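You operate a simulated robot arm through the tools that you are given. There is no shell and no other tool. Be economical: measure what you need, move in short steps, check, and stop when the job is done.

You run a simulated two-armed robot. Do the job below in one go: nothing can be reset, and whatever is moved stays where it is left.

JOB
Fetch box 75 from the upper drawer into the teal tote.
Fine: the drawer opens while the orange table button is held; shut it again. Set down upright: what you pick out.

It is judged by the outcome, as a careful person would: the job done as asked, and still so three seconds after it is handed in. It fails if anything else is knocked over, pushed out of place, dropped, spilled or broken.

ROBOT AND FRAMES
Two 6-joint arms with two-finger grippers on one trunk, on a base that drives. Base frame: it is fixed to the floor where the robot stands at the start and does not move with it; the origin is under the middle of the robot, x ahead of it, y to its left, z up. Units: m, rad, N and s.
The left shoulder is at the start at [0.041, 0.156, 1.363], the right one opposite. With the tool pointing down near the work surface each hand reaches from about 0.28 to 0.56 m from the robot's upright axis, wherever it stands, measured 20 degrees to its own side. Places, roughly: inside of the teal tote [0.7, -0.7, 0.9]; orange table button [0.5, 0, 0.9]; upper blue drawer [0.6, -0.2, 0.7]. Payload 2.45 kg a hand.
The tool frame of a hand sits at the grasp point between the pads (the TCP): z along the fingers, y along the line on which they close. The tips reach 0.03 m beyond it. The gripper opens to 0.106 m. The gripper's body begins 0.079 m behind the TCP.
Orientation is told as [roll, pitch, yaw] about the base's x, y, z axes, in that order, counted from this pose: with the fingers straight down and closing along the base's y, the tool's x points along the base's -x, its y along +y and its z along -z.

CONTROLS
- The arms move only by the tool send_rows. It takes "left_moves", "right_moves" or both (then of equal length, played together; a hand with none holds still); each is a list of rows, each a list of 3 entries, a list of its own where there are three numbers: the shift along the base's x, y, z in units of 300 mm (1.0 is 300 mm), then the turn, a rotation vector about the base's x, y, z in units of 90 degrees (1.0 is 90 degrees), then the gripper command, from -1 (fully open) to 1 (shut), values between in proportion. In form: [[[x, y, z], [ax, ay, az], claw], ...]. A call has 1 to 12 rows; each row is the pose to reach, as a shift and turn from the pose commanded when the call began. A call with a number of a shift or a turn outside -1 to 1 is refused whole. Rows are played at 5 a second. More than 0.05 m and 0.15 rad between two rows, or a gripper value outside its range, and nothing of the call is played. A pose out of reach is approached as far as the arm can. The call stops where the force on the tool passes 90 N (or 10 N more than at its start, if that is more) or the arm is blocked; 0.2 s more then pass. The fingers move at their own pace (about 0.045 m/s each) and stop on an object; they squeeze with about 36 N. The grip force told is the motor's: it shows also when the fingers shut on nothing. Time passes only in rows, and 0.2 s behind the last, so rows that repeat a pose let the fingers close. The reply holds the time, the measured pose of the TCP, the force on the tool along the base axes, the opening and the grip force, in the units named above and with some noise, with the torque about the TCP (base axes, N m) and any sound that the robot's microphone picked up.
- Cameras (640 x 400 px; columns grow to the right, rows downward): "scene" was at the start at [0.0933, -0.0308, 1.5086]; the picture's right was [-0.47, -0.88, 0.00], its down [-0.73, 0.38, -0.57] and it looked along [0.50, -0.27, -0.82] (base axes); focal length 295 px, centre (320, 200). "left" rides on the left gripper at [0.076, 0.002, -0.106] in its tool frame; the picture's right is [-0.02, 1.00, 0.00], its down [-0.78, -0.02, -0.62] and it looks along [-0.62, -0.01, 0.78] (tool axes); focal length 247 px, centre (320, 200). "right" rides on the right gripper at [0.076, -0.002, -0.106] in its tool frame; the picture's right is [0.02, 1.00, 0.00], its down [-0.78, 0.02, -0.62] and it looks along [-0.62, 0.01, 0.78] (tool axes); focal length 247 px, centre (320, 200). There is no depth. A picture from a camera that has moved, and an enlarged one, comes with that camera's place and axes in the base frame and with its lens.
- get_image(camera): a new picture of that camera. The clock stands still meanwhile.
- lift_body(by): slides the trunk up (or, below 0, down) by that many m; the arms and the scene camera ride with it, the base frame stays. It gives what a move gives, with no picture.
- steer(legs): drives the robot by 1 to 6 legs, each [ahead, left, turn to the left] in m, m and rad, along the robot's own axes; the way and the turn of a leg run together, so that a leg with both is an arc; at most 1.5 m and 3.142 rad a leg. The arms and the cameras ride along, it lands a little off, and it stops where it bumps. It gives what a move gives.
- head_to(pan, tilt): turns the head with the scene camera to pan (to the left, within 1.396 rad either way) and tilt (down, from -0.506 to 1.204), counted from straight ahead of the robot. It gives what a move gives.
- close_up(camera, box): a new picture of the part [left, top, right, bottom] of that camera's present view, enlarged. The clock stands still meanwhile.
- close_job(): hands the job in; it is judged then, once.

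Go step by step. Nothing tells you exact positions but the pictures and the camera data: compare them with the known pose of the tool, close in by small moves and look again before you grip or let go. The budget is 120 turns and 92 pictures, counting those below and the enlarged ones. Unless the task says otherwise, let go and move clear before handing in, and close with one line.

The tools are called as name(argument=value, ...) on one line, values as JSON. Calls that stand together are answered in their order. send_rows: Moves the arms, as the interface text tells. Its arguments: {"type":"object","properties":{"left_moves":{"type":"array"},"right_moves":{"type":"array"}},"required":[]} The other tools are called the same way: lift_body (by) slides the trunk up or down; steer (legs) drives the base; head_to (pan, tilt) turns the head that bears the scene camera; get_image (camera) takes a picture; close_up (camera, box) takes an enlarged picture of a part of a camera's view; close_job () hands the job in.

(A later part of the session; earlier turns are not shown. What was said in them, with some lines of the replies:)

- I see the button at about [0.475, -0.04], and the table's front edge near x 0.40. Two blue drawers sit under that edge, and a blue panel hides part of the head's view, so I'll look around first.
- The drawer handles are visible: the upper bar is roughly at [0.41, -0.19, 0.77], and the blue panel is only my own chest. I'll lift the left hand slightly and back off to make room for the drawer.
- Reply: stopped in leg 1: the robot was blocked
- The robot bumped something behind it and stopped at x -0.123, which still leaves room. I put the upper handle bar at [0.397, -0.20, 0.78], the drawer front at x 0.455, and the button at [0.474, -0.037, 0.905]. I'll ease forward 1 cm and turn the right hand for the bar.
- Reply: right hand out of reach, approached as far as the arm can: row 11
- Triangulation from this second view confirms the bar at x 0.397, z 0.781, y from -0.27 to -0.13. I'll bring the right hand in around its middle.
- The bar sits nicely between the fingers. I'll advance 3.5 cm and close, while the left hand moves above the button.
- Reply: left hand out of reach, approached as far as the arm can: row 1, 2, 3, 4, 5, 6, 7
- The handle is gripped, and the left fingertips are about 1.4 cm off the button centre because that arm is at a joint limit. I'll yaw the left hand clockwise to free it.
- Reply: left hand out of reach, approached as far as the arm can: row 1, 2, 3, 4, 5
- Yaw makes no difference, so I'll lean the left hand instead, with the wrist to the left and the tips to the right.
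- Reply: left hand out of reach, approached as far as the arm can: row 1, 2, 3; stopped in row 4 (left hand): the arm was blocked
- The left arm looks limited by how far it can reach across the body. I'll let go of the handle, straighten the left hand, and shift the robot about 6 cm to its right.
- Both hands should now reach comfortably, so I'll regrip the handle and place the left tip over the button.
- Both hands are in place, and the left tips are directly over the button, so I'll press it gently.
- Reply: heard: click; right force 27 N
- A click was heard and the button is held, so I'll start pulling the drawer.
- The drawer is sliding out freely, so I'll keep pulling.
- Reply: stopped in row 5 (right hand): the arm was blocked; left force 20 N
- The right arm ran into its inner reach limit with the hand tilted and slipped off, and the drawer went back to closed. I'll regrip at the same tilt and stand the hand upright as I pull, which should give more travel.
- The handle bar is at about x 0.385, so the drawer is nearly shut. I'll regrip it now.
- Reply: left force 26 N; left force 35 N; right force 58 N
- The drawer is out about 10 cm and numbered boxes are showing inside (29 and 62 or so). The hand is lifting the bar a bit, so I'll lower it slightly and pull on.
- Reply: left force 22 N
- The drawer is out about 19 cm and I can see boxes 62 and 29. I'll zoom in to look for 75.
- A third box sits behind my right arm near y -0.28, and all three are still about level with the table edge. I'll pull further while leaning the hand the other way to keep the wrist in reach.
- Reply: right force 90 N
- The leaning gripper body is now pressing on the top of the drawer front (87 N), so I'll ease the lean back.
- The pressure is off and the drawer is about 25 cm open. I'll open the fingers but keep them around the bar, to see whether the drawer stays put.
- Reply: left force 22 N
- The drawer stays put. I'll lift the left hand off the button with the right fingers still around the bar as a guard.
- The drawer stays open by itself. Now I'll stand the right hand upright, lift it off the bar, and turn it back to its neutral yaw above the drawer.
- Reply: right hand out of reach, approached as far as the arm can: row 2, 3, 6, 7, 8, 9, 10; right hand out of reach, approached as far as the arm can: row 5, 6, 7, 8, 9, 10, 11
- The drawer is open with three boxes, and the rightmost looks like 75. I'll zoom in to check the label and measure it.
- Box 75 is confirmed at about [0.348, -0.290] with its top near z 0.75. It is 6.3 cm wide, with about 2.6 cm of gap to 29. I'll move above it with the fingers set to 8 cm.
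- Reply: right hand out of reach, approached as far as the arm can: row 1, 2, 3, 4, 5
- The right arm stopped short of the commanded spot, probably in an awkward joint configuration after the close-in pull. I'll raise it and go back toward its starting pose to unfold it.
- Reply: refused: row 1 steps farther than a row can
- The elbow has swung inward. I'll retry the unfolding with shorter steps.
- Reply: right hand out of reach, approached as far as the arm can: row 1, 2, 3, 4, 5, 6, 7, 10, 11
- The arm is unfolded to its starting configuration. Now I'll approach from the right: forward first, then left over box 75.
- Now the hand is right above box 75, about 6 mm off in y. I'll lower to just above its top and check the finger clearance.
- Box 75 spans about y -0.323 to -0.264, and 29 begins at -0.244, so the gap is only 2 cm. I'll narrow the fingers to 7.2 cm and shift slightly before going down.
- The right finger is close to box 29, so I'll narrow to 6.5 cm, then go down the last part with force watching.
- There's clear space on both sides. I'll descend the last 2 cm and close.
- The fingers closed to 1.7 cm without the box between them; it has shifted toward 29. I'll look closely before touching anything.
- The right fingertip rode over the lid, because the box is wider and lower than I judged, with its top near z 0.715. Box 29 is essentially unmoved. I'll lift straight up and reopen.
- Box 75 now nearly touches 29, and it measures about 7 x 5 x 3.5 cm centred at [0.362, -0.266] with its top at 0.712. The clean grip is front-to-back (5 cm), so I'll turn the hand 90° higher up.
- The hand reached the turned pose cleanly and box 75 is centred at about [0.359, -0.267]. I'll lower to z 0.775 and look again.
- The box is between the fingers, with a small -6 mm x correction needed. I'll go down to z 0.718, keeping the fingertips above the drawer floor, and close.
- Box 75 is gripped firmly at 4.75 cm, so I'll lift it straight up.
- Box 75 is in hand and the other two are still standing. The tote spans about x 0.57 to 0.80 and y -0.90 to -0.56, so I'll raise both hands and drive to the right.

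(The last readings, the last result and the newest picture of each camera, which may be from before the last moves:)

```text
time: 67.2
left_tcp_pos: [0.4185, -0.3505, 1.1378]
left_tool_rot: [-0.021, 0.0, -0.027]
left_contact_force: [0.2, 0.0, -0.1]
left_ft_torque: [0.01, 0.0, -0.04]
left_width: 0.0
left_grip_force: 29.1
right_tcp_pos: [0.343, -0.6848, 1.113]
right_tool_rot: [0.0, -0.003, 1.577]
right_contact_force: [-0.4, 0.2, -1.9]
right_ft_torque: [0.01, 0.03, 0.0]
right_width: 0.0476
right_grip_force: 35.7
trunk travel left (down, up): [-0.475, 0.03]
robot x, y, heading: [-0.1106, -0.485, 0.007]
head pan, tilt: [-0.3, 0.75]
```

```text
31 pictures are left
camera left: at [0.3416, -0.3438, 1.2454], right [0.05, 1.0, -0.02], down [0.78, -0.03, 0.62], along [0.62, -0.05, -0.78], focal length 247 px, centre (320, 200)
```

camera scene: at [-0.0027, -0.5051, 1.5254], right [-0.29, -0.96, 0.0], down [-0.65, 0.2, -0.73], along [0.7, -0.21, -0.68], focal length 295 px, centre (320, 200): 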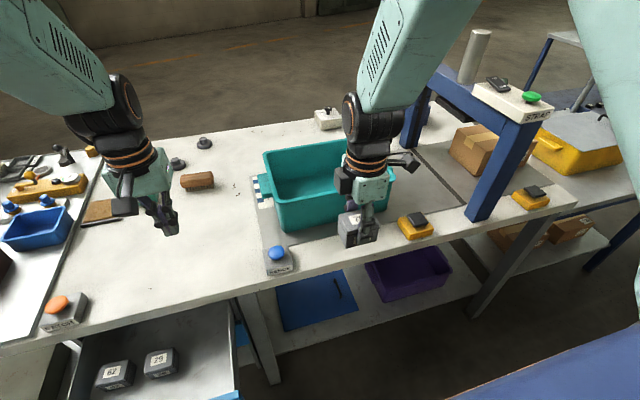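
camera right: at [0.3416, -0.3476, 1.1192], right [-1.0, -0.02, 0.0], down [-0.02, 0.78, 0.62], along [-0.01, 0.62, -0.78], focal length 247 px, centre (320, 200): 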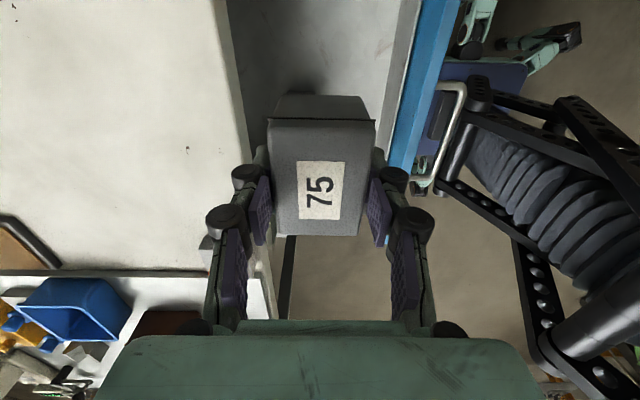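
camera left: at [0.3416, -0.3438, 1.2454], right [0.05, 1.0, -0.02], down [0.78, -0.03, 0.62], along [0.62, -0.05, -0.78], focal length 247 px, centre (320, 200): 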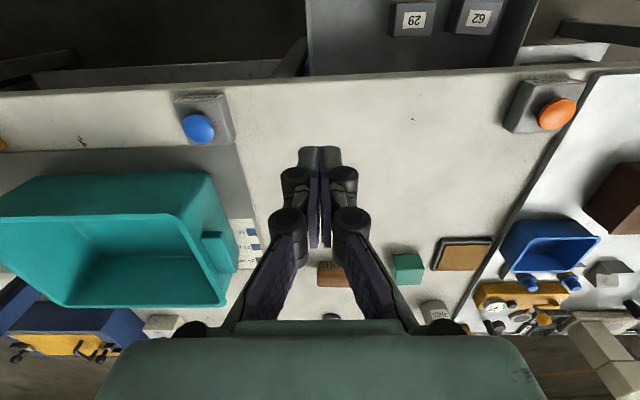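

From two views, the tote rim is at z 0.99 and it spans x 0.57 to 0.81 with its left wall at y -0.555. I'll lower the trunk 10 cm, raise the hands to compensate, and drive forward 15 cm.

lift_body(by=-0.1)

send_rows(right_moves=[[[0, 0, 0.15], [0, 0, 0], 1], [[0, 0, 0.3], [0, 0, 0], 1], [[0, 0, 0.45], [0, 0, 0], 1], [[0, 0, 0.45], [0, 0, 0], 1]], left_moves=[[[0, 0, 0.15], [0, 0, 0], 1], [[0, 0, 0.3], [0, 0, 0], 1], [[0, 0, 0.35], [0, 0, 0], 1], [[0, 0, 0.35], [0, 0, 0], 1]])

steer(legs=[[0.15, 0, 0]])

get_image(camera="scene")

```text
time: 68.5
left_tcp_pos: [0.4195, -0.3514, 1.0377]
left_tool_rot: [-0.022, 0.0, -0.027]
left_contact_force: [-0.3, 1.0, 0.4]
left_ft_torque: [0.03, -0.02, 0.03]
left_width: 0.0
left_grip_force: 28.9
right_tcp_pos: [0.3431, -0.6854, 1.0105]
right_tool_rot: [0.0, -0.004, 1.579]
right_contact_force: [0.9, -0.5, -2.2]
right_ft_torque: [0.02, -0.02, 0.01]
right_width: 0.0472
right_grip_force: 35.9
trunk travel left (down, up): [-0.375, 0.13]
robot x, y, heading: [-0.1096, -0.4853, 0.007]
head pan, tilt: [-0.3, 0.75]
```

```text
time: 69.5
left_tcp_pos: [0.4195, -0.3498, 1.1425]
left_tool_rot: [-0.02, 0.001, -0.027]
left_contact_force: [-0.3, -0.1, -0.3]
left_ft_torque: [-0.01, 0.01, 0.02]
left_width: 0.0
left_grip_force: 28.9
right_tcp_pos: [0.3437, -0.6867, 1.1425]
right_tool_rot: [0.002, -0.003, 1.574]
right_contact_force: [0.1, -0.1, -1.3]
right_ft_torque: [0.0, 0.03, -0.01]
right_width: 0.0471
right_grip_force: 36.1
trunk travel left (down, up): [-0.375, 0.13]
robot x, y, heading: [-0.1129, -0.4835, 0.003]
head pan, tilt: [-0.3, 0.75]
```

```text
time: 72.0
left_tcp_pos: [0.5623, -0.3479, 1.1444]
left_tool_rot: [-0.021, -0.002, -0.029]
left_contact_force: [-0.4, -0.2, -0.2]
left_ft_torque: [-0.06, -0.04, 0.0]
left_width: 0.0001
left_grip_force: 28.4
right_tcp_pos: [0.4861, -0.6839, 1.1455]
right_tool_rot: [-0.003, -0.002, 1.577]
right_contact_force: [-0.4, 0.0, -1.9]
right_ft_torque: [-0.04, 0.01, 0.01]
right_width: 0.0471
right_grip_force: 36.2
trunk travel left (down, up): [-0.375, 0.13]
robot x, y, heading: [0.0392, -0.4881, 0.013]
head pan, tilt: [-0.3, 0.75]
```

```text
30 pictures are left
camera scene: at [0.1439, -0.5019, 1.4248], right [-0.29, -0.96, 0.0], down [-0.65, 0.2, -0.73], along [0.7, -0.21, -0.68], focal length 295 px, centre (320, 200)
```

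scene: 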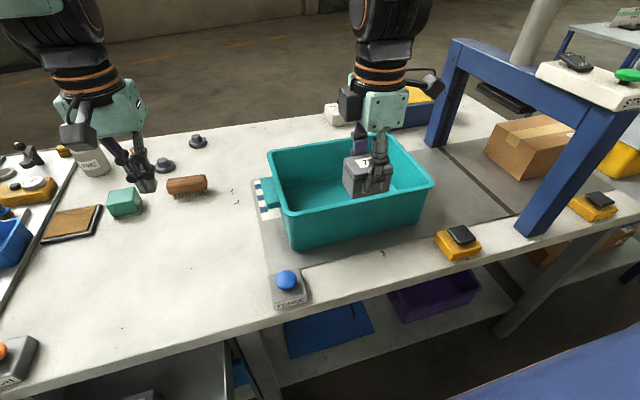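

The base is well placed in front of the tote. I'll carry the box over the tote's middle at height, then lower it partway.

send_rows(right_moves=[[[0.12, -0.03, 0], [0, 0, 0], 1], [[0.24, -0.06, 0], [0, 0, 0], 1], [[0.36, -0.09, 0], [0, 0, 0], 1], [[0.48, -0.12, 0], [0, 0, 0], 1], [[0.61, -0.12, 0], [0, 0, 0], 1], [[0.61, -0.12, -0.15], [0, 0, 0], 1], [[0.61, -0.12, -0.3], [0, 0, 0], 1], [[0.61, -0.12, -0.3], [0, 0, 0], 1]])

get_image(camera="scene")

get_image(camera="right")

```text
time: 73.8
left_tcp_pos: [0.5671, -0.3508, 1.1435]
left_tool_rot: [-0.019, -0.001, -0.031]
left_contact_force: [0.7, 0.3, -0.3]
left_ft_torque: [0.04, 0.01, 0.01]
left_width: 0.0
left_grip_force: 28.4
right_tcp_pos: [0.6724, -0.7226, 1.0533]
right_tool_rot: [0.0, -0.005, 1.578]
right_contact_force: [-0.3, 0.0, -2.1]
right_ft_torque: [-0.02, -0.01, 0.0]
right_width: 0.0473
right_grip_force: 36.4
trunk travel left (down, up): [-0.375, 0.13]
robot x, y, heading: [0.0414, -0.4793, 0.011]
head pan, tilt: [-0.3, 0.75]
```

```text
29 pictures are left
camera scene: at [0.1485, -0.5057, 1.4243], right [-0.29, -0.96, 0.0], down [-0.65, 0.2, -0.73], along [0.7, -0.21, -0.68], focal length 295 px, centre (320, 200)
```

scene: 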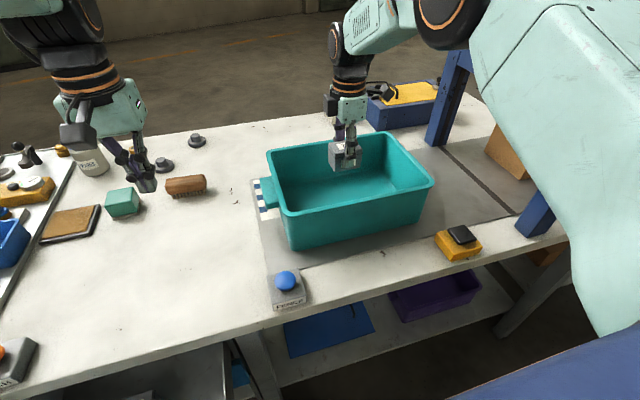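

```text
28 pictures are left
camera right: at [0.6747, -0.8004, 1.1619], right [-1.0, -0.03, 0.0], down [-0.02, 0.78, 0.63], along [-0.02, 0.63, -0.78], focal length 247 px, centre (320, 200)
```

right: 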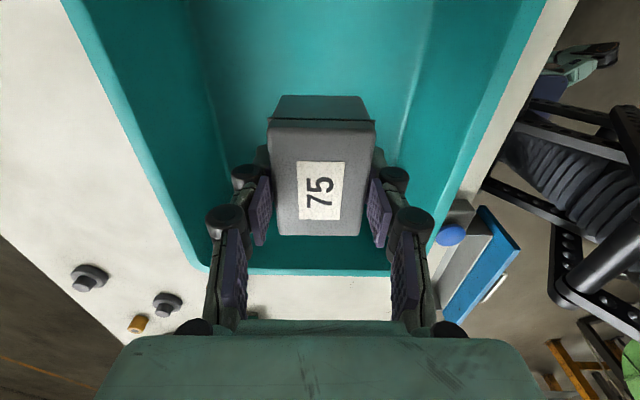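

The box is well inside the tote walls. I'll lower toward the tote floor.

send_rows(right_moves=[[[0, -0.02, -0.12], [0, 0, 0], 1], [[0, -0.04, -0.24], [0, 0, 0], 1], [[0, -0.04, -0.36], [0, 0, 0], 1], [[0, -0.04, -0.43], [0, 0, 0], 1], [[0, -0.04, -0.43], [0, 0, 0], 1]])

close_up(camera="scene", box=[250, 110, 450, 250])

get_image(camera="right")

```text
time: 75.0
left_tcp_pos: [0.5675, -0.3506, 1.1427]
left_tool_rot: [-0.02, -0.001, -0.03]
left_contact_force: [0.8, 0.8, -0.2]
left_ft_torque: [0.0, -0.02, -0.02]
left_width: 0.0
left_grip_force: 28.5
right_tcp_pos: [0.6746, -0.7342, 0.9205]
right_tool_rot: [0.001, -0.006, 1.576]
right_contact_force: [0.7, 0.2, -3.1]
right_ft_torque: [0.02, 0.0, -0.01]
right_width: 0.0472
right_grip_force: 36.0
trunk travel left (down, up): [-0.375, 0.13]
robot x, y, heading: [0.0383, -0.4835, 0.008]
head pan, tilt: [-0.3, 0.75]
```

```text
2.86 times, centred on (350, 180) of scene
camera zoom: at [0.1495, -0.5061, 1.4242], right [-0.29, -0.96, 0.0], down [-0.65, 0.2, -0.73], along [0.7, -0.21, -0.68], focal length 842 px, centre (234, 257)
```

zoom: 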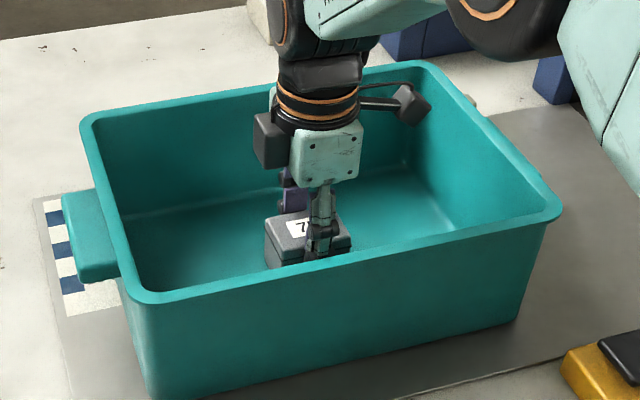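

```text
26 pictures are left
camera right: at [0.6762, -0.8104, 1.029], right [-1.0, -0.03, 0.0], down [-0.02, 0.78, 0.63], along [-0.02, 0.63, -0.78], focal length 247 px, centre (320, 200)
```

right: 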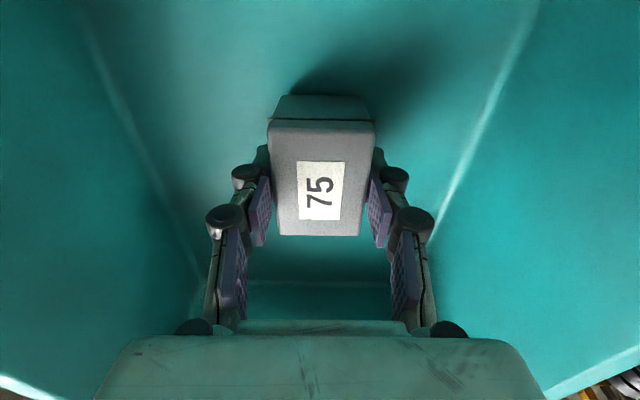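

Shadows show the box is close to the floor, so I'll lower in small steps until the force shows contact.

send_rows(right_moves=[[[0, 0, -0.015], [0, 0, 0], 1], [[0, 0, -0.03], [0, 0, 0], 1], [[0, 0, -0.04], [0, 0, 0], 1]])

```text
time: 75.8
left_tcp_pos: [0.5641, -0.3485, 1.1438]
left_tool_rot: [-0.022, -0.005, -0.03]
left_contact_force: [1.5, 0.5, 0.1]
left_ft_torque: [0.0, -0.01, 0.0]
left_width: 0.0
left_grip_force: 28.7
right_tcp_pos: [0.673, -0.7317, 0.9169]
right_tool_rot: [-0.011, 0.001, 1.576]
right_contact_force: [0.0, -0.1, 21.4]
right_ft_torque: [0.18, 0.04, 0.06]
right_width: 0.0475
right_grip_force: 36.0
trunk travel left (down, up): [-0.375, 0.13]
robot x, y, heading: [0.0407, -0.4824, 0.005]
head pan, tilt: [-0.3, 0.75]
```

It's in contact with the floor at 21 N. I'll relieve the push, open the fingers a little, and rise straight out.

send_rows(right_moves=[[[0, 0, 0.022], [0, 0, 0], 1], [[0, 0, 0.022], [0, 0, 0], 0], [[0, 0, 0.022], [0, 0, 0], -0.4], [[0, 0, 0.022], [0, 0, 0], -0.4], [[0, 0, 0.022], [0, 0, 0], -0.4], [[0, 0, 0.1], [0, 0, 0], -0.4], [[0, 0, 0.25], [0, 0, 0], -0.4], [[0, 0, 0.4], [0, 0, 0], -0.4], [[0, 0, 0.55], [0, 0, 0], -0.4], [[0, 0, 0.7], [0, 0, 0], -0.4], [[0, 0, 0.8], [0, 0, 0], -0.4]])

get_image(camera="right")

get_image(camera="scene")

```text
time: 78.2
left_tcp_pos: [0.5657, -0.3491, 1.1436]
left_tool_rot: [-0.021, -0.003, -0.029]
left_contact_force: [0.2, 0.2, -0.1]
left_ft_torque: [-0.01, 0.01, 0.0]
left_width: 0.0
left_grip_force: 28.9
right_tcp_pos: [0.6738, -0.736, 1.1505]
right_tool_rot: [0.0, -0.003, 1.576]
right_contact_force: [-0.3, -0.8, 0.0]
right_ft_torque: [0.01, 0.01, 0.03]
right_width: 0.0742
right_grip_force: 0.1
trunk travel left (down, up): [-0.375, 0.13]
robot x, y, heading: [0.0375, -0.486, 0.009]
head pan, tilt: [-0.3, 0.75]
```

```text
25 pictures are left
camera right: at [0.674, -0.813, 1.2581], right [-1.0, -0.03, 0.0], down [-0.02, 0.78, 0.62], along [-0.02, 0.62, -0.78], focal length 247 px, centre (320, 200)
```

right: 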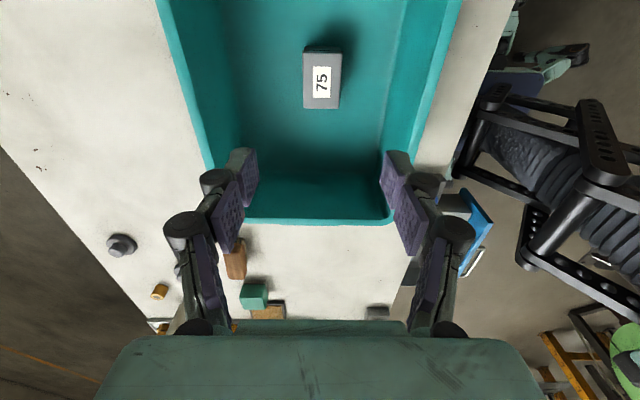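

```text
24 pictures are left
camera scene: at [0.1474, -0.5039, 1.4244], right [-0.29, -0.96, 0.0], down [-0.65, 0.2, -0.73], along [0.7, -0.21, -0.68], focal length 295 px, centre (320, 200)
```

scene: 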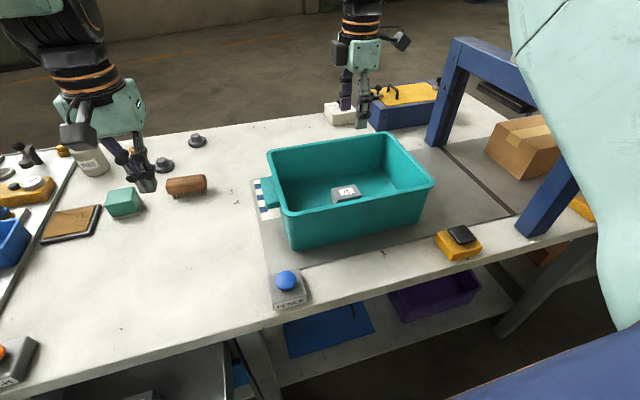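

Box 75 stands upright in the tote. Now for the drawer: I'll retract the right hand while turning it back to neutral, raise the trunk again, and drive back to the drawer.

send_rows(right_moves=[[[-0.07, 0, 0], [0, 0, -0.09], 1], [[-0.14, 0, 0], [0, 0, -0.18], 1], [[-0.21, 0, 0], [0, 0, -0.27], 1], [[-0.28, 0, 0], [0, 0, -0.36], 1], [[-0.35, 0, 0], [0, 0, -0.45], 1], [[-0.42, 0, 0], [0, 0, -0.54], 1], [[-0.49, 0, 0], [0, 0, -0.63], 1], [[-0.56, 0, 0], [0, 0, -0.72], 1], [[-0.63, 0, 0], [0, 0, -0.81], 1], [[-0.7, 0, 0], [0, 0, -0.9], 1], [[-0.75, -0.03, 0], [0, 0, -0.995], 1], [[-0.75, -0.05, 0], [0, 0, -1.0], 1]])

lift_body(by=0.1)

steer(legs=[[-0.145, 0, 0], [0, 0.52, 0]])

head_to(pan=-0.3, tilt=0.8)

get_image(camera="scene")

get_image(camera="right")

```text
time: 80.8
left_tcp_pos: [0.566, -0.3493, 1.1435]
left_tool_rot: [-0.021, -0.001, -0.03]
left_contact_force: [0.0, -0.7, -0.3]
left_ft_torque: [0.0, 0.03, -0.02]
left_width: 0.0002
left_grip_force: 28.1
right_tcp_pos: [0.4479, -0.7497, 1.1507]
right_tool_rot: [0.0, -0.004, 0.004]
right_contact_force: [0.7, 0.2, -0.1]
right_ft_torque: [0.01, -0.04, -0.01]
right_width: 0.0003
right_grip_force: 28.5
trunk travel left (down, up): [-0.375, 0.13]
robot x, y, heading: [0.0333, -0.4821, 0.01]
head pan, tilt: [-0.3, 0.75]
```

```text
time: 82.2
left_tcp_pos: [0.5649, -0.3504, 1.2448]
left_tool_rot: [-0.021, -0.003, -0.032]
left_contact_force: [0.2, -0.3, -0.4]
left_ft_torque: [0.01, -0.04, -0.01]
left_width: 0.0002
left_grip_force: 28.8
right_tcp_pos: [0.4478, -0.7492, 1.2535]
right_tool_rot: [-0.001, -0.003, 0.006]
right_contact_force: [0.1, 0.3, 0.2]
right_ft_torque: [-0.02, 0.0, 0.03]
right_width: 0.0002
right_grip_force: 28.8
trunk travel left (down, up): [-0.475, 0.03]
robot x, y, heading: [0.0417, -0.4799, 0.008]
head pan, tilt: [-0.3, 0.75]
```

```text
time: 91.2
left_tcp_pos: [0.419, 0.1552, 1.2456]
left_tool_rot: [-0.018, -0.002, -0.034]
left_contact_force: [0.2, 0.1, 0.8]
left_ft_torque: [0.05, -0.03, 0.0]
left_width: 0.0001
left_grip_force: 28.3
right_tcp_pos: [0.2996, -0.2444, 1.253]
right_tool_rot: [0.0, -0.004, 0.002]
right_contact_force: [0.3, 0.4, -1.0]
right_ft_torque: [0.0, -0.02, 0.02]
right_width: 0.0
right_grip_force: 29.0
trunk travel left (down, up): [-0.475, 0.03]
robot x, y, heading: [-0.1053, 0.0256, 0.001]
head pan, tilt: [-0.3, 0.75]
```

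```text
time: 91.8
left_tcp_pos: [0.4197, 0.1551, 1.2456]
left_tool_rot: [-0.02, -0.001, -0.033]
left_contact_force: [-0.2, 0.9, -0.8]
left_ft_torque: [0.01, -0.02, -0.02]
left_width: 0.0003
left_grip_force: 29.0
right_tcp_pos: [0.2998, -0.2441, 1.2534]
right_tool_rot: [-0.002, -0.006, 0.003]
right_contact_force: [-0.6, 0.4, 0.7]
right_ft_torque: [0.0, -0.04, 0.0]
right_width: 0.0001
right_grip_force: 28.9
trunk travel left (down, up): [-0.475, 0.03]
robot x, y, heading: [-0.1036, 0.0248, 0.009]
head pan, tilt: [-0.3, 0.799]
```

```text
23 pictures are left
camera scene: at [-0.0032, 0.0028, 1.5217], right [-0.29, -0.96, 0.0], down [-0.68, 0.21, -0.7], along [0.67, -0.2, -0.72], focal length 295 px, centre (320, 200)
```

scene: 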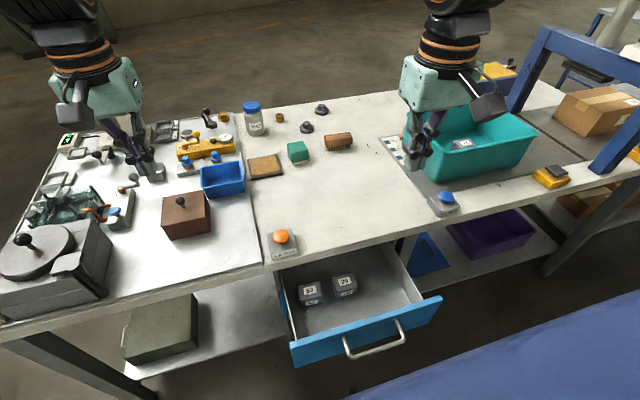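

```text
22 pictures are left
camera right: at [0.2213, -0.2461, 1.3613], right [-0.02, 1.0, 0.0], down [0.78, 0.02, 0.63], along [0.63, 0.01, -0.78], focal length 247 px, centre (320, 200)
```

right: 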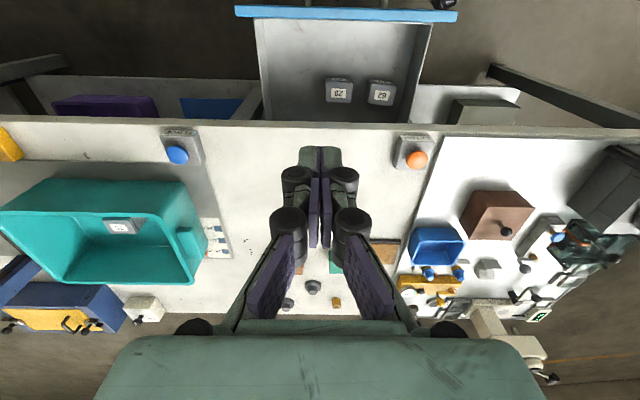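

The drawer is still out with 62 and 29 standing in it. I'll bring the closed right fingers down in front of the handle bar so I can push it shut.

send_rows(right_moves=[[[-0.06, 0.01, -0.08], [0, 0, 0], 1], [[-0.12, 0.02, -0.16], [0, 0, 0], 1], [[-0.18, 0.03, -0.24], [0, 0, 0], 1], [[-0.24, 0.04, -0.32], [0, 0, 0], 1], [[-0.3, 0.05, -0.4], [0, 0, 0], 1], [[-0.36, 0.07, -0.48], [0, 0, 0], 1], [[-0.42, 0.09, -0.56], [0, 0, 0], 1], [[-0.48, 0.11, -0.64], [0, 0, 0], 1], [[-0.54, 0.13, -0.72], [0, 0, 0], 1], [[-0.6, 0.147, -0.8], [0, 0, 0], 1], [[-0.64, 0.147, -0.9], [0, 0, 0], 1], [[-0.68, 0.147, -0.98], [0, 0, 0], 1]])

get_image(camera="right")

get_image(camera="scene")

```text
time: 94.4
left_tcp_pos: [0.4205, 0.1538, 1.2445]
left_tool_rot: [-0.019, 0.0, -0.033]
left_contact_force: [-0.5, -0.7, 0.1]
left_ft_torque: [0.02, -0.02, -0.01]
left_width: 0.0002
left_grip_force: 28.6
right_tcp_pos: [0.113, -0.23, 0.9653]
right_tool_rot: [0.001, -0.004, 0.001]
right_contact_force: [-0.4, 0.8, 0.2]
right_ft_torque: [0.01, -0.03, -0.02]
right_width: 0.0001
right_grip_force: 28.6
right hand out of reach, approached as far as the arm can: row 7, 8, 9, 10, 11, 12
trunk travel left (down, up): [-0.475, 0.03]
robot x, y, heading: [-0.1096, 0.0255, 0.002]
head pan, tilt: [-0.3, 0.799]
```

```text
21 pictures are left
camera right: at [0.0345, -0.2331, 1.0725], right [-0.02, 1.0, 0.0], down [0.78, 0.02, 0.62], along [0.62, 0.02, -0.78], focal length 247 px, centre (320, 200)
```

right: 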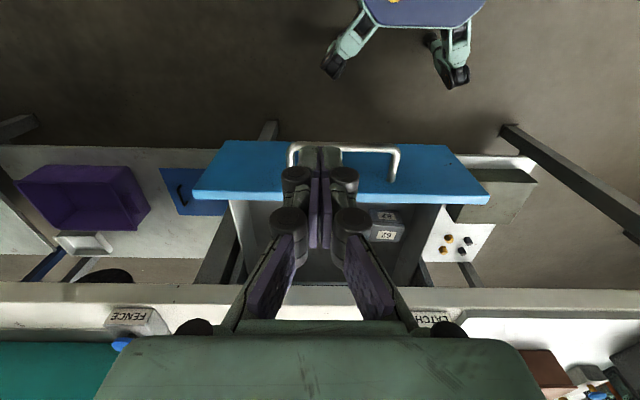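

```text
20 pictures are left
camera scene: at [-0.0011, 0.0013, 1.5214], right [-0.29, -0.96, 0.0], down [-0.69, 0.21, -0.7], along [0.67, -0.2, -0.72], focal length 295 px, centre (320, 200)
```

scene: 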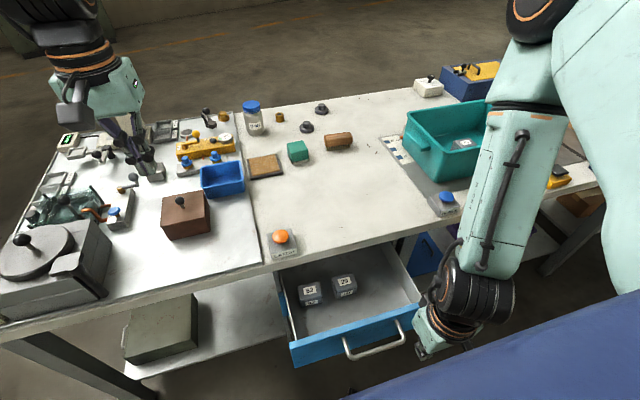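

The bar is actually at x ≈ 0.18 (the drawer crept in about 4 cm earlier). I'll set the fingers at x ≈ 0.14 and descend in front of the bar.

send_rows(right_moves=[[[0.14, -0.01, -0.05], [0, 0, 0], 1], [[0.14, -0.01, -0.15], [0, 0, 0], 1], [[0.14, -0.01, -0.28], [0, 0, 0], 1], [[0.14, -0.01, -0.4], [0, 0, 0], 1], [[0.14, -0.01, -0.4], [0, 0, 0], 1]])

get_image(camera="right")

```text
time: 95.6
left_tcp_pos: [0.423, 0.1559, 1.2434]
left_tool_rot: [-0.021, 0.002, -0.033]
left_contact_force: [-0.6, 0.4, -0.9]
left_ft_torque: [-0.01, 0.02, 0.01]
left_width: 0.0004
left_grip_force: 28.1
right_tcp_pos: [0.1694, -0.2624, 0.8929]
right_tool_rot: [-0.003, 0.001, 0.001]
right_contact_force: [-0.1, 0.3, 0.9]
right_ft_torque: [-0.03, -0.02, 0.01]
right_width: 0.0001
right_grip_force: 28.5
right hand out of reach, approached as far as the arm can: row 2, 3, 4, 5
trunk travel left (down, up): [-0.475, 0.03]
robot x, y, heading: [-0.109, 0.0261, 0.001]
head pan, tilt: [-0.3, 0.799]
```

```text
19 pictures are left
camera right: at [0.0917, -0.2645, 1.002], right [-0.02, 1.0, 0.0], down [0.78, 0.02, 0.62], along [0.62, 0.01, -0.78], focal length 247 px, centre (320, 200)
```

right: 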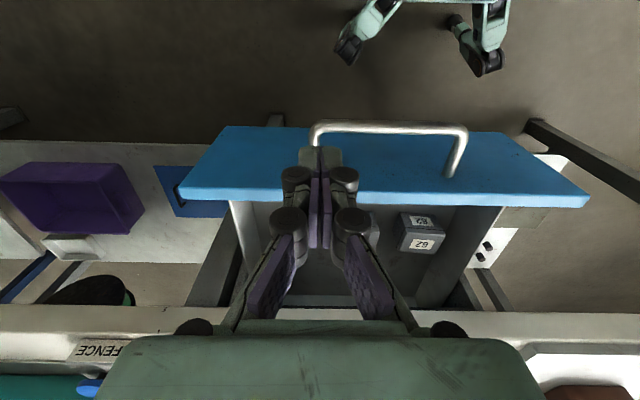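

The arm is folded too tightly for a vertical hand here. I'll raise the trunk 3 cm and lean the hand so the wrist sits forward, then go down in front of the bar.

lift_body(by=0.03)

send_rows(right_moves=[[[0, 0, 0.12], [0, 0.08, 0], 1], [[0, 0, 0.2], [0, 0.16, 0], 1], [[0, 0, 0.2], [0, 0.22, 0], 1], [[0, 0, 0.1], [0, 0.24, 0], 1], [[0, 0, 0.0], [0, 0.24, 0], 1], [[0, 0, 0], [0, 0.24, 0], 1]])

get_image(camera="right")

```text
time: 96.4
left_tcp_pos: [0.4213, 0.1542, 1.2727]
left_tool_rot: [-0.021, 0.001, -0.034]
left_contact_force: [0.4, -0.2, -0.4]
left_ft_torque: [-0.04, 0.0, 0.04]
left_width: 0.0002
left_grip_force: 28.3
right_tcp_pos: [0.1676, -0.2633, 0.9237]
right_tool_rot: [-0.002, 0.001, 0.001]
right_contact_force: [0.2, 0.0, 0.2]
right_ft_torque: [-0.03, -0.01, 0.01]
right_width: 0.0
right_grip_force: 28.3
trunk travel left (down, up): [-0.505, 0.0]
robot x, y, heading: [-0.1066, 0.0236, 0.009]
head pan, tilt: [-0.3, 0.799]
```

```text
time: 97.8
left_tcp_pos: [0.4207, 0.1546, 1.2735]
left_tool_rot: [-0.021, 0.0, -0.033]
left_contact_force: [0.3, 0.4, -0.1]
left_ft_torque: [0.01, 0.0, 0.01]
left_width: 0.0002
left_grip_force: 28.6
right_tcp_pos: [0.1669, -0.2644, 0.9251]
right_tool_rot: [-0.001, 0.374, 0.002]
right_contact_force: [0.4, 0.3, 0.3]
right_ft_torque: [0.02, 0.02, -0.01]
right_width: 0.0
right_grip_force: 29.2
right hand out of reach, approached as far as the arm can: row 2
trunk travel left (down, up): [-0.505, 0.0]
robot x, y, heading: [-0.1027, 0.0277, 0.001]
head pan, tilt: [-0.3, 0.799]
```

```text
18 pictures are left
camera right: at [0.1339, -0.2665, 1.0539], right [-0.02, 1.0, 0.01], down [0.96, 0.02, 0.29], along [0.29, 0.01, -0.96], focal length 247 px, centre (320, 200)
```

right: 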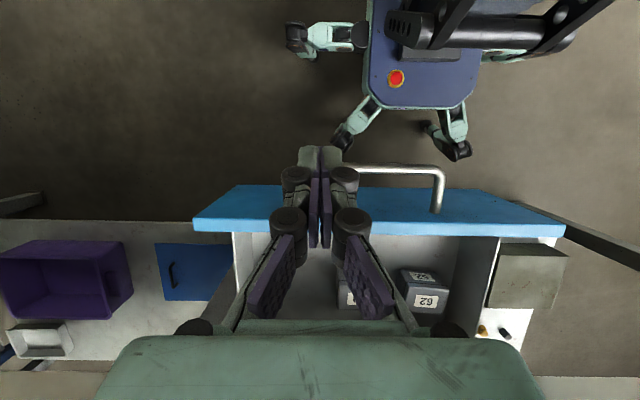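

Leaning works. Now I'll move to x 0.14, y -0.205 and down in front of the bar.

send_rows(right_moves=[[[-0.06, 0.07, 0], [0, 0, 0], 1], [[-0.09, 0.14, 0], [0, 0, 0], 1], [[-0.09, 0.193, -0.05], [0, 0, 0], 1], [[-0.09, 0.193, -0.2], [0, 0, 0], 1], [[-0.09, 0.193, -0.35], [0, 0, 0], 1], [[-0.09, 0.193, -0.5], [0, 0, 0], 1], [[-0.09, 0.193, -0.5], [0, 0, 0], 1]])

get_image(camera="right")

```text
time: 99.4
left_tcp_pos: [0.4201, 0.1532, 1.2734]
left_tool_rot: [-0.019, 0.0, -0.034]
left_contact_force: [-0.4, -1.0, 0.8]
left_ft_torque: [0.04, -0.01, -0.01]
left_width: 0.0
left_grip_force: 29.1
right_tcp_pos: [0.1428, -0.2064, 0.7712]
right_tool_rot: [-0.001, 0.377, 0.002]
right_contact_force: [0.1, -0.7, 0.4]
right_ft_torque: [-0.02, 0.01, 0.04]
right_width: 0.0
right_grip_force: 28.6
trunk travel left (down, up): [-0.505, 0.0]
robot x, y, heading: [-0.1054, 0.0233, 0.003]
head pan, tilt: [-0.3, 0.799]
```

```text
17 pictures are left
camera right: at [0.1097, -0.2076, 0.9016], right [-0.02, 1.0, 0.01], down [0.96, 0.02, 0.29], along [0.29, 0.01, -0.96], focal length 247 px, centre (320, 200)
```

right: 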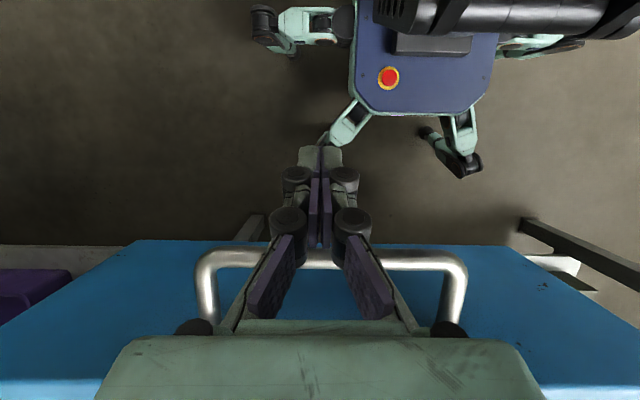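

The fingers are just in front of the bar, centred. I'll push gently while straightening the hand.

send_rows(right_moves=[[[0.06, 0, 0], [0, 0, 0], 1], [[0.12, 0, 0], [0, -0.03, 0], 1], [[0.2, 0, 0], [0, -0.07, 0], 1], [[0.28, 0, 0], [0, -0.11, 0], 1], [[0.36, 0, 0], [0, -0.15, 0], 1], [[0.44, 0, 0], [0, -0.19, 0], 1], [[0.52, 0, 0], [0, -0.24, 0], 1]])

get_image(camera="right")

```text
time: 101.0
left_tcp_pos: [0.4215, 0.1543, 1.2731]
left_tool_rot: [-0.021, -0.001, -0.034]
left_contact_force: [-0.2, 0.8, -0.9]
left_ft_torque: [-0.02, -0.05, -0.02]
left_width: 0.0
left_grip_force: 28.3
right_tcp_pos: [0.2966, -0.2065, 0.7759]
right_tool_rot: [-0.004, -0.004, 0.002]
right_contact_force: [-0.3, -0.9, 0.5]
right_ft_torque: [-0.02, 0.01, 0.02]
right_width: 0.0
right_grip_force: 28.4
trunk travel left (down, up): [-0.505, 0.0]
robot x, y, heading: [-0.1073, 0.0281, 0.007]
head pan, tilt: [-0.3, 0.799]
```

```text
16 pictures are left
camera right: at [0.2193, -0.2085, 0.883], right [-0.02, 1.0, 0.0], down [0.78, 0.02, 0.62], along [0.62, 0.01, -0.78], focal length 247 px, centre (320, 200)
```

right: 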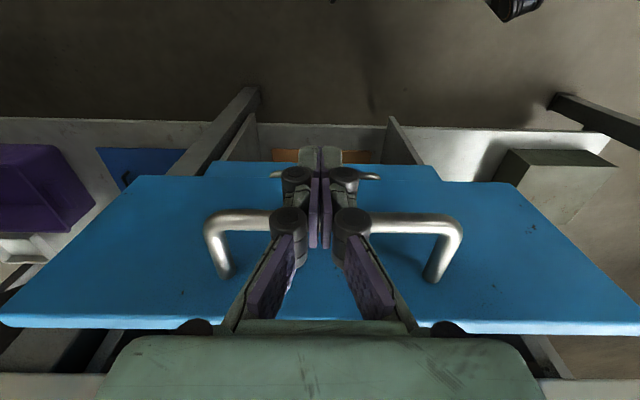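

The drawer is following the push smoothly. I'll finish the last stretch slowly.

send_rows(right_moves=[[[0.06, 0, 0], [0, 0, 0], 1], [[0.12, 0, 0], [0, 0, 0], 1], [[0.18, 0, 0], [0, 0, 0], 1], [[0.22, 0, 0], [0, 0, 0], 1], [[0.25, 0, 0], [0, 0, 0], 1], [[0.28, 0, 0], [0, 0, 0], 1], [[0.3, 0, 0], [0, 0, 0], 1]])

get_image(camera="right")

get_image(camera="scene")

```text
time: 102.6
left_tcp_pos: [0.4157, 0.1551, 1.275]
left_tool_rot: [-0.021, -0.003, -0.035]
left_contact_force: [-0.3, -0.1, 0.3]
left_ft_torque: [-0.02, 0.0, 0.0]
left_width: 0.0
left_grip_force: 29.2
right_tcp_pos: [0.3785, -0.2058, 0.7706]
right_tool_rot: [-0.002, 0.009, 0.001]
right_contact_force: [-21.3, 2.8, 0.0]
right_ft_torque: [-0.34, -0.18, 0.08]
right_width: 0.006
right_grip_force: 27.9
trunk travel left (down, up): [-0.505, 0.0]
robot x, y, heading: [-0.1074, 0.0239, 0.005]
head pan, tilt: [-0.3, 0.799]
```

```text
15 pictures are left
camera right: at [0.3021, -0.2078, 0.8802], right [-0.02, 1.0, 0.0], down [0.79, 0.02, 0.61], along [0.61, 0.01, -0.79], focal length 247 px, centre (320, 200)
```

right: 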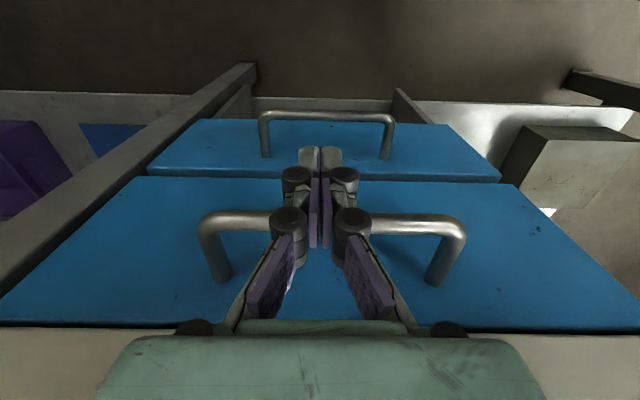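

```text
14 pictures are left
camera scene: at [-0.0059, 0.0032, 1.5506], right [-0.29, -0.96, 0.0], down [-0.68, 0.21, -0.7], along [0.67, -0.2, -0.71], focal length 295 px, centre (320, 200)
```

scene: 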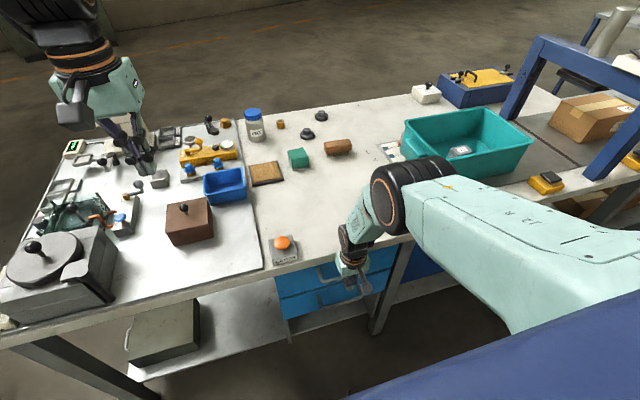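

The drawer looks shut with 21 N of resistance. I'll push slightly harder once in case it has to latch.

send_rows(right_moves=[[[0.025, 0, 0], [0, 0, 0], 1], [[0.05, 0, 0], [0, 0, 0], 1], [[0.05, 0, 0], [0, 0, 0], 1]])

```text
time: 103.4
left_tcp_pos: [0.4098, 0.1561, 1.2776]
left_tool_rot: [-0.022, -0.01, -0.033]
left_contact_force: [-0.1, -0.3, -0.1]
left_ft_torque: [0.02, 0.05, 0.05]
left_width: 0.0
left_grip_force: 28.3
right_tcp_pos: [0.3792, -0.207, 0.7711]
right_tool_rot: [-0.005, 0.034, 0.0]
right_contact_force: [-60.5, 0.7, 20.5]
right_ft_torque: [0.25, -0.78, 0.02]
right_width: 0.006
right_grip_force: 28.4
trunk travel left (down, up): [-0.505, 0.0]
robot x, y, heading: [-0.106, 0.0243, 0.003]
head pan, tilt: [-0.3, 0.799]
```

It's a hard stop at 60 N with no movement, so the drawer is fully shut. I'll back off, rise clear, and check.

send_rows(right_moves=[[[-0.1, 0, 0], [0, 0, 0], 1], [[-0.2, 0, 0], [0, 0, 0], 1], [[-0.3, 0, 0.0], [0, 0, 0], 1], [[-0.3, -0.1, 0.1], [0, 0, 0], 1], [[-0.3, -0.2, 0.2], [0, 0, 0], 1], [[-0.3, -0.3, 0.32], [0, 0, 0], 1], [[-0.3, -0.4, 0.44], [0, 0, 0], 1], [[-0.3, -0.5, 0.56], [0, 0, 0], 1], [[-0.3, -0.55, 0.7], [0, 0, 0], 1]])

get_image(camera="right")

get_image(camera="scene")

close_up(camera="scene", box=[380, 90, 560, 200])

```text
time: 105.4
left_tcp_pos: [0.4194, 0.1557, 1.2738]
left_tool_rot: [-0.021, -0.003, -0.033]
left_contact_force: [-0.5, 0.9, 0.1]
left_ft_torque: [-0.01, -0.02, -0.03]
left_width: 0.0
left_grip_force: 28.5
right_tcp_pos: [0.3099, -0.3715, 0.9824]
right_tool_rot: [-0.001, 0.0, 0.003]
right_contact_force: [-0.1, 0.2, -0.9]
right_ft_torque: [-0.01, -0.04, 0.0]
right_width: 0.0001
right_grip_force: 28.3
trunk travel left (down, up): [-0.505, 0.0]
robot x, y, heading: [-0.1097, 0.0248, 0.002]
head pan, tilt: [-0.3, 0.799]
```

```text
13 pictures are left
camera right: at [0.2328, -0.3739, 1.0922], right [-0.02, 1.0, 0.0], down [0.78, 0.02, 0.62], along [0.62, 0.01, -0.78], focal length 247 px, centre (320, 200)
```

right: 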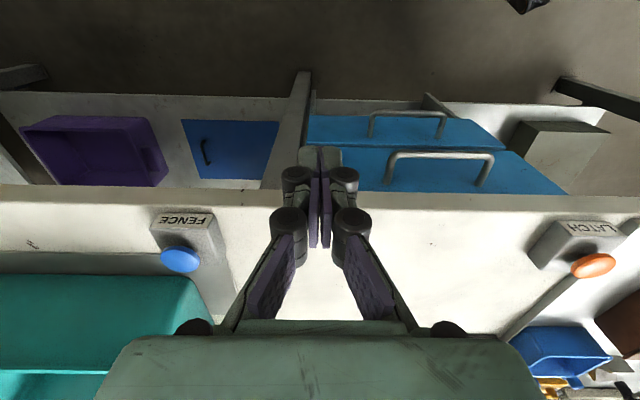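

```text
12 pictures are left
camera scene: at [-0.0025, 0.0031, 1.5504], right [-0.29, -0.96, 0.0], down [-0.69, 0.21, -0.7], along [0.67, -0.2, -0.72], focal length 295 px, centre (320, 200)
```

scene: 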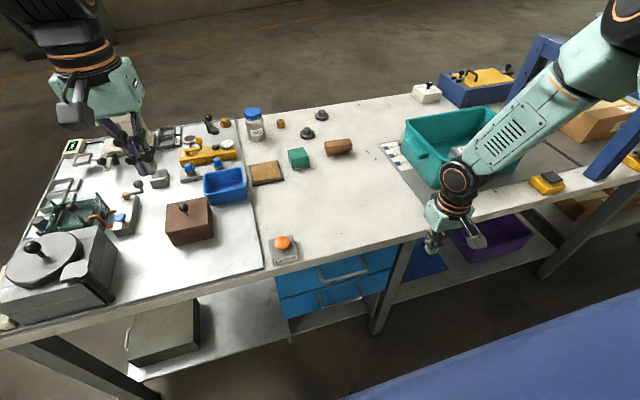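

```text
3.56 times, centred on (470, 145) of scene
camera zoom: at [-0.0025, 0.0031, 1.5504], right [-0.29, -0.96, 0.0], down [-0.69, 0.21, -0.7], along [0.67, -0.2, -0.72], focal length 1047 px, centre (-213, 396)
```

zoom: 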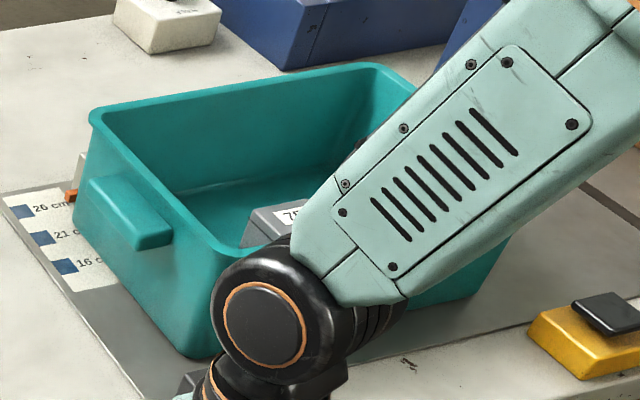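

The drawer is shut, box 75 stands upright in the teal tote, nothing else looks disturbed, and both hands are clear, so I'm handing in.

close_job()

```text
The job is handed in.
```

Box 75 is upright in the teal tote and the upper drawer is shut again. My first grip missed and slid box 75 against box 29, but 29 didn't visibly move, and 29 and 62 were both standing when I last saw inside the drawer.
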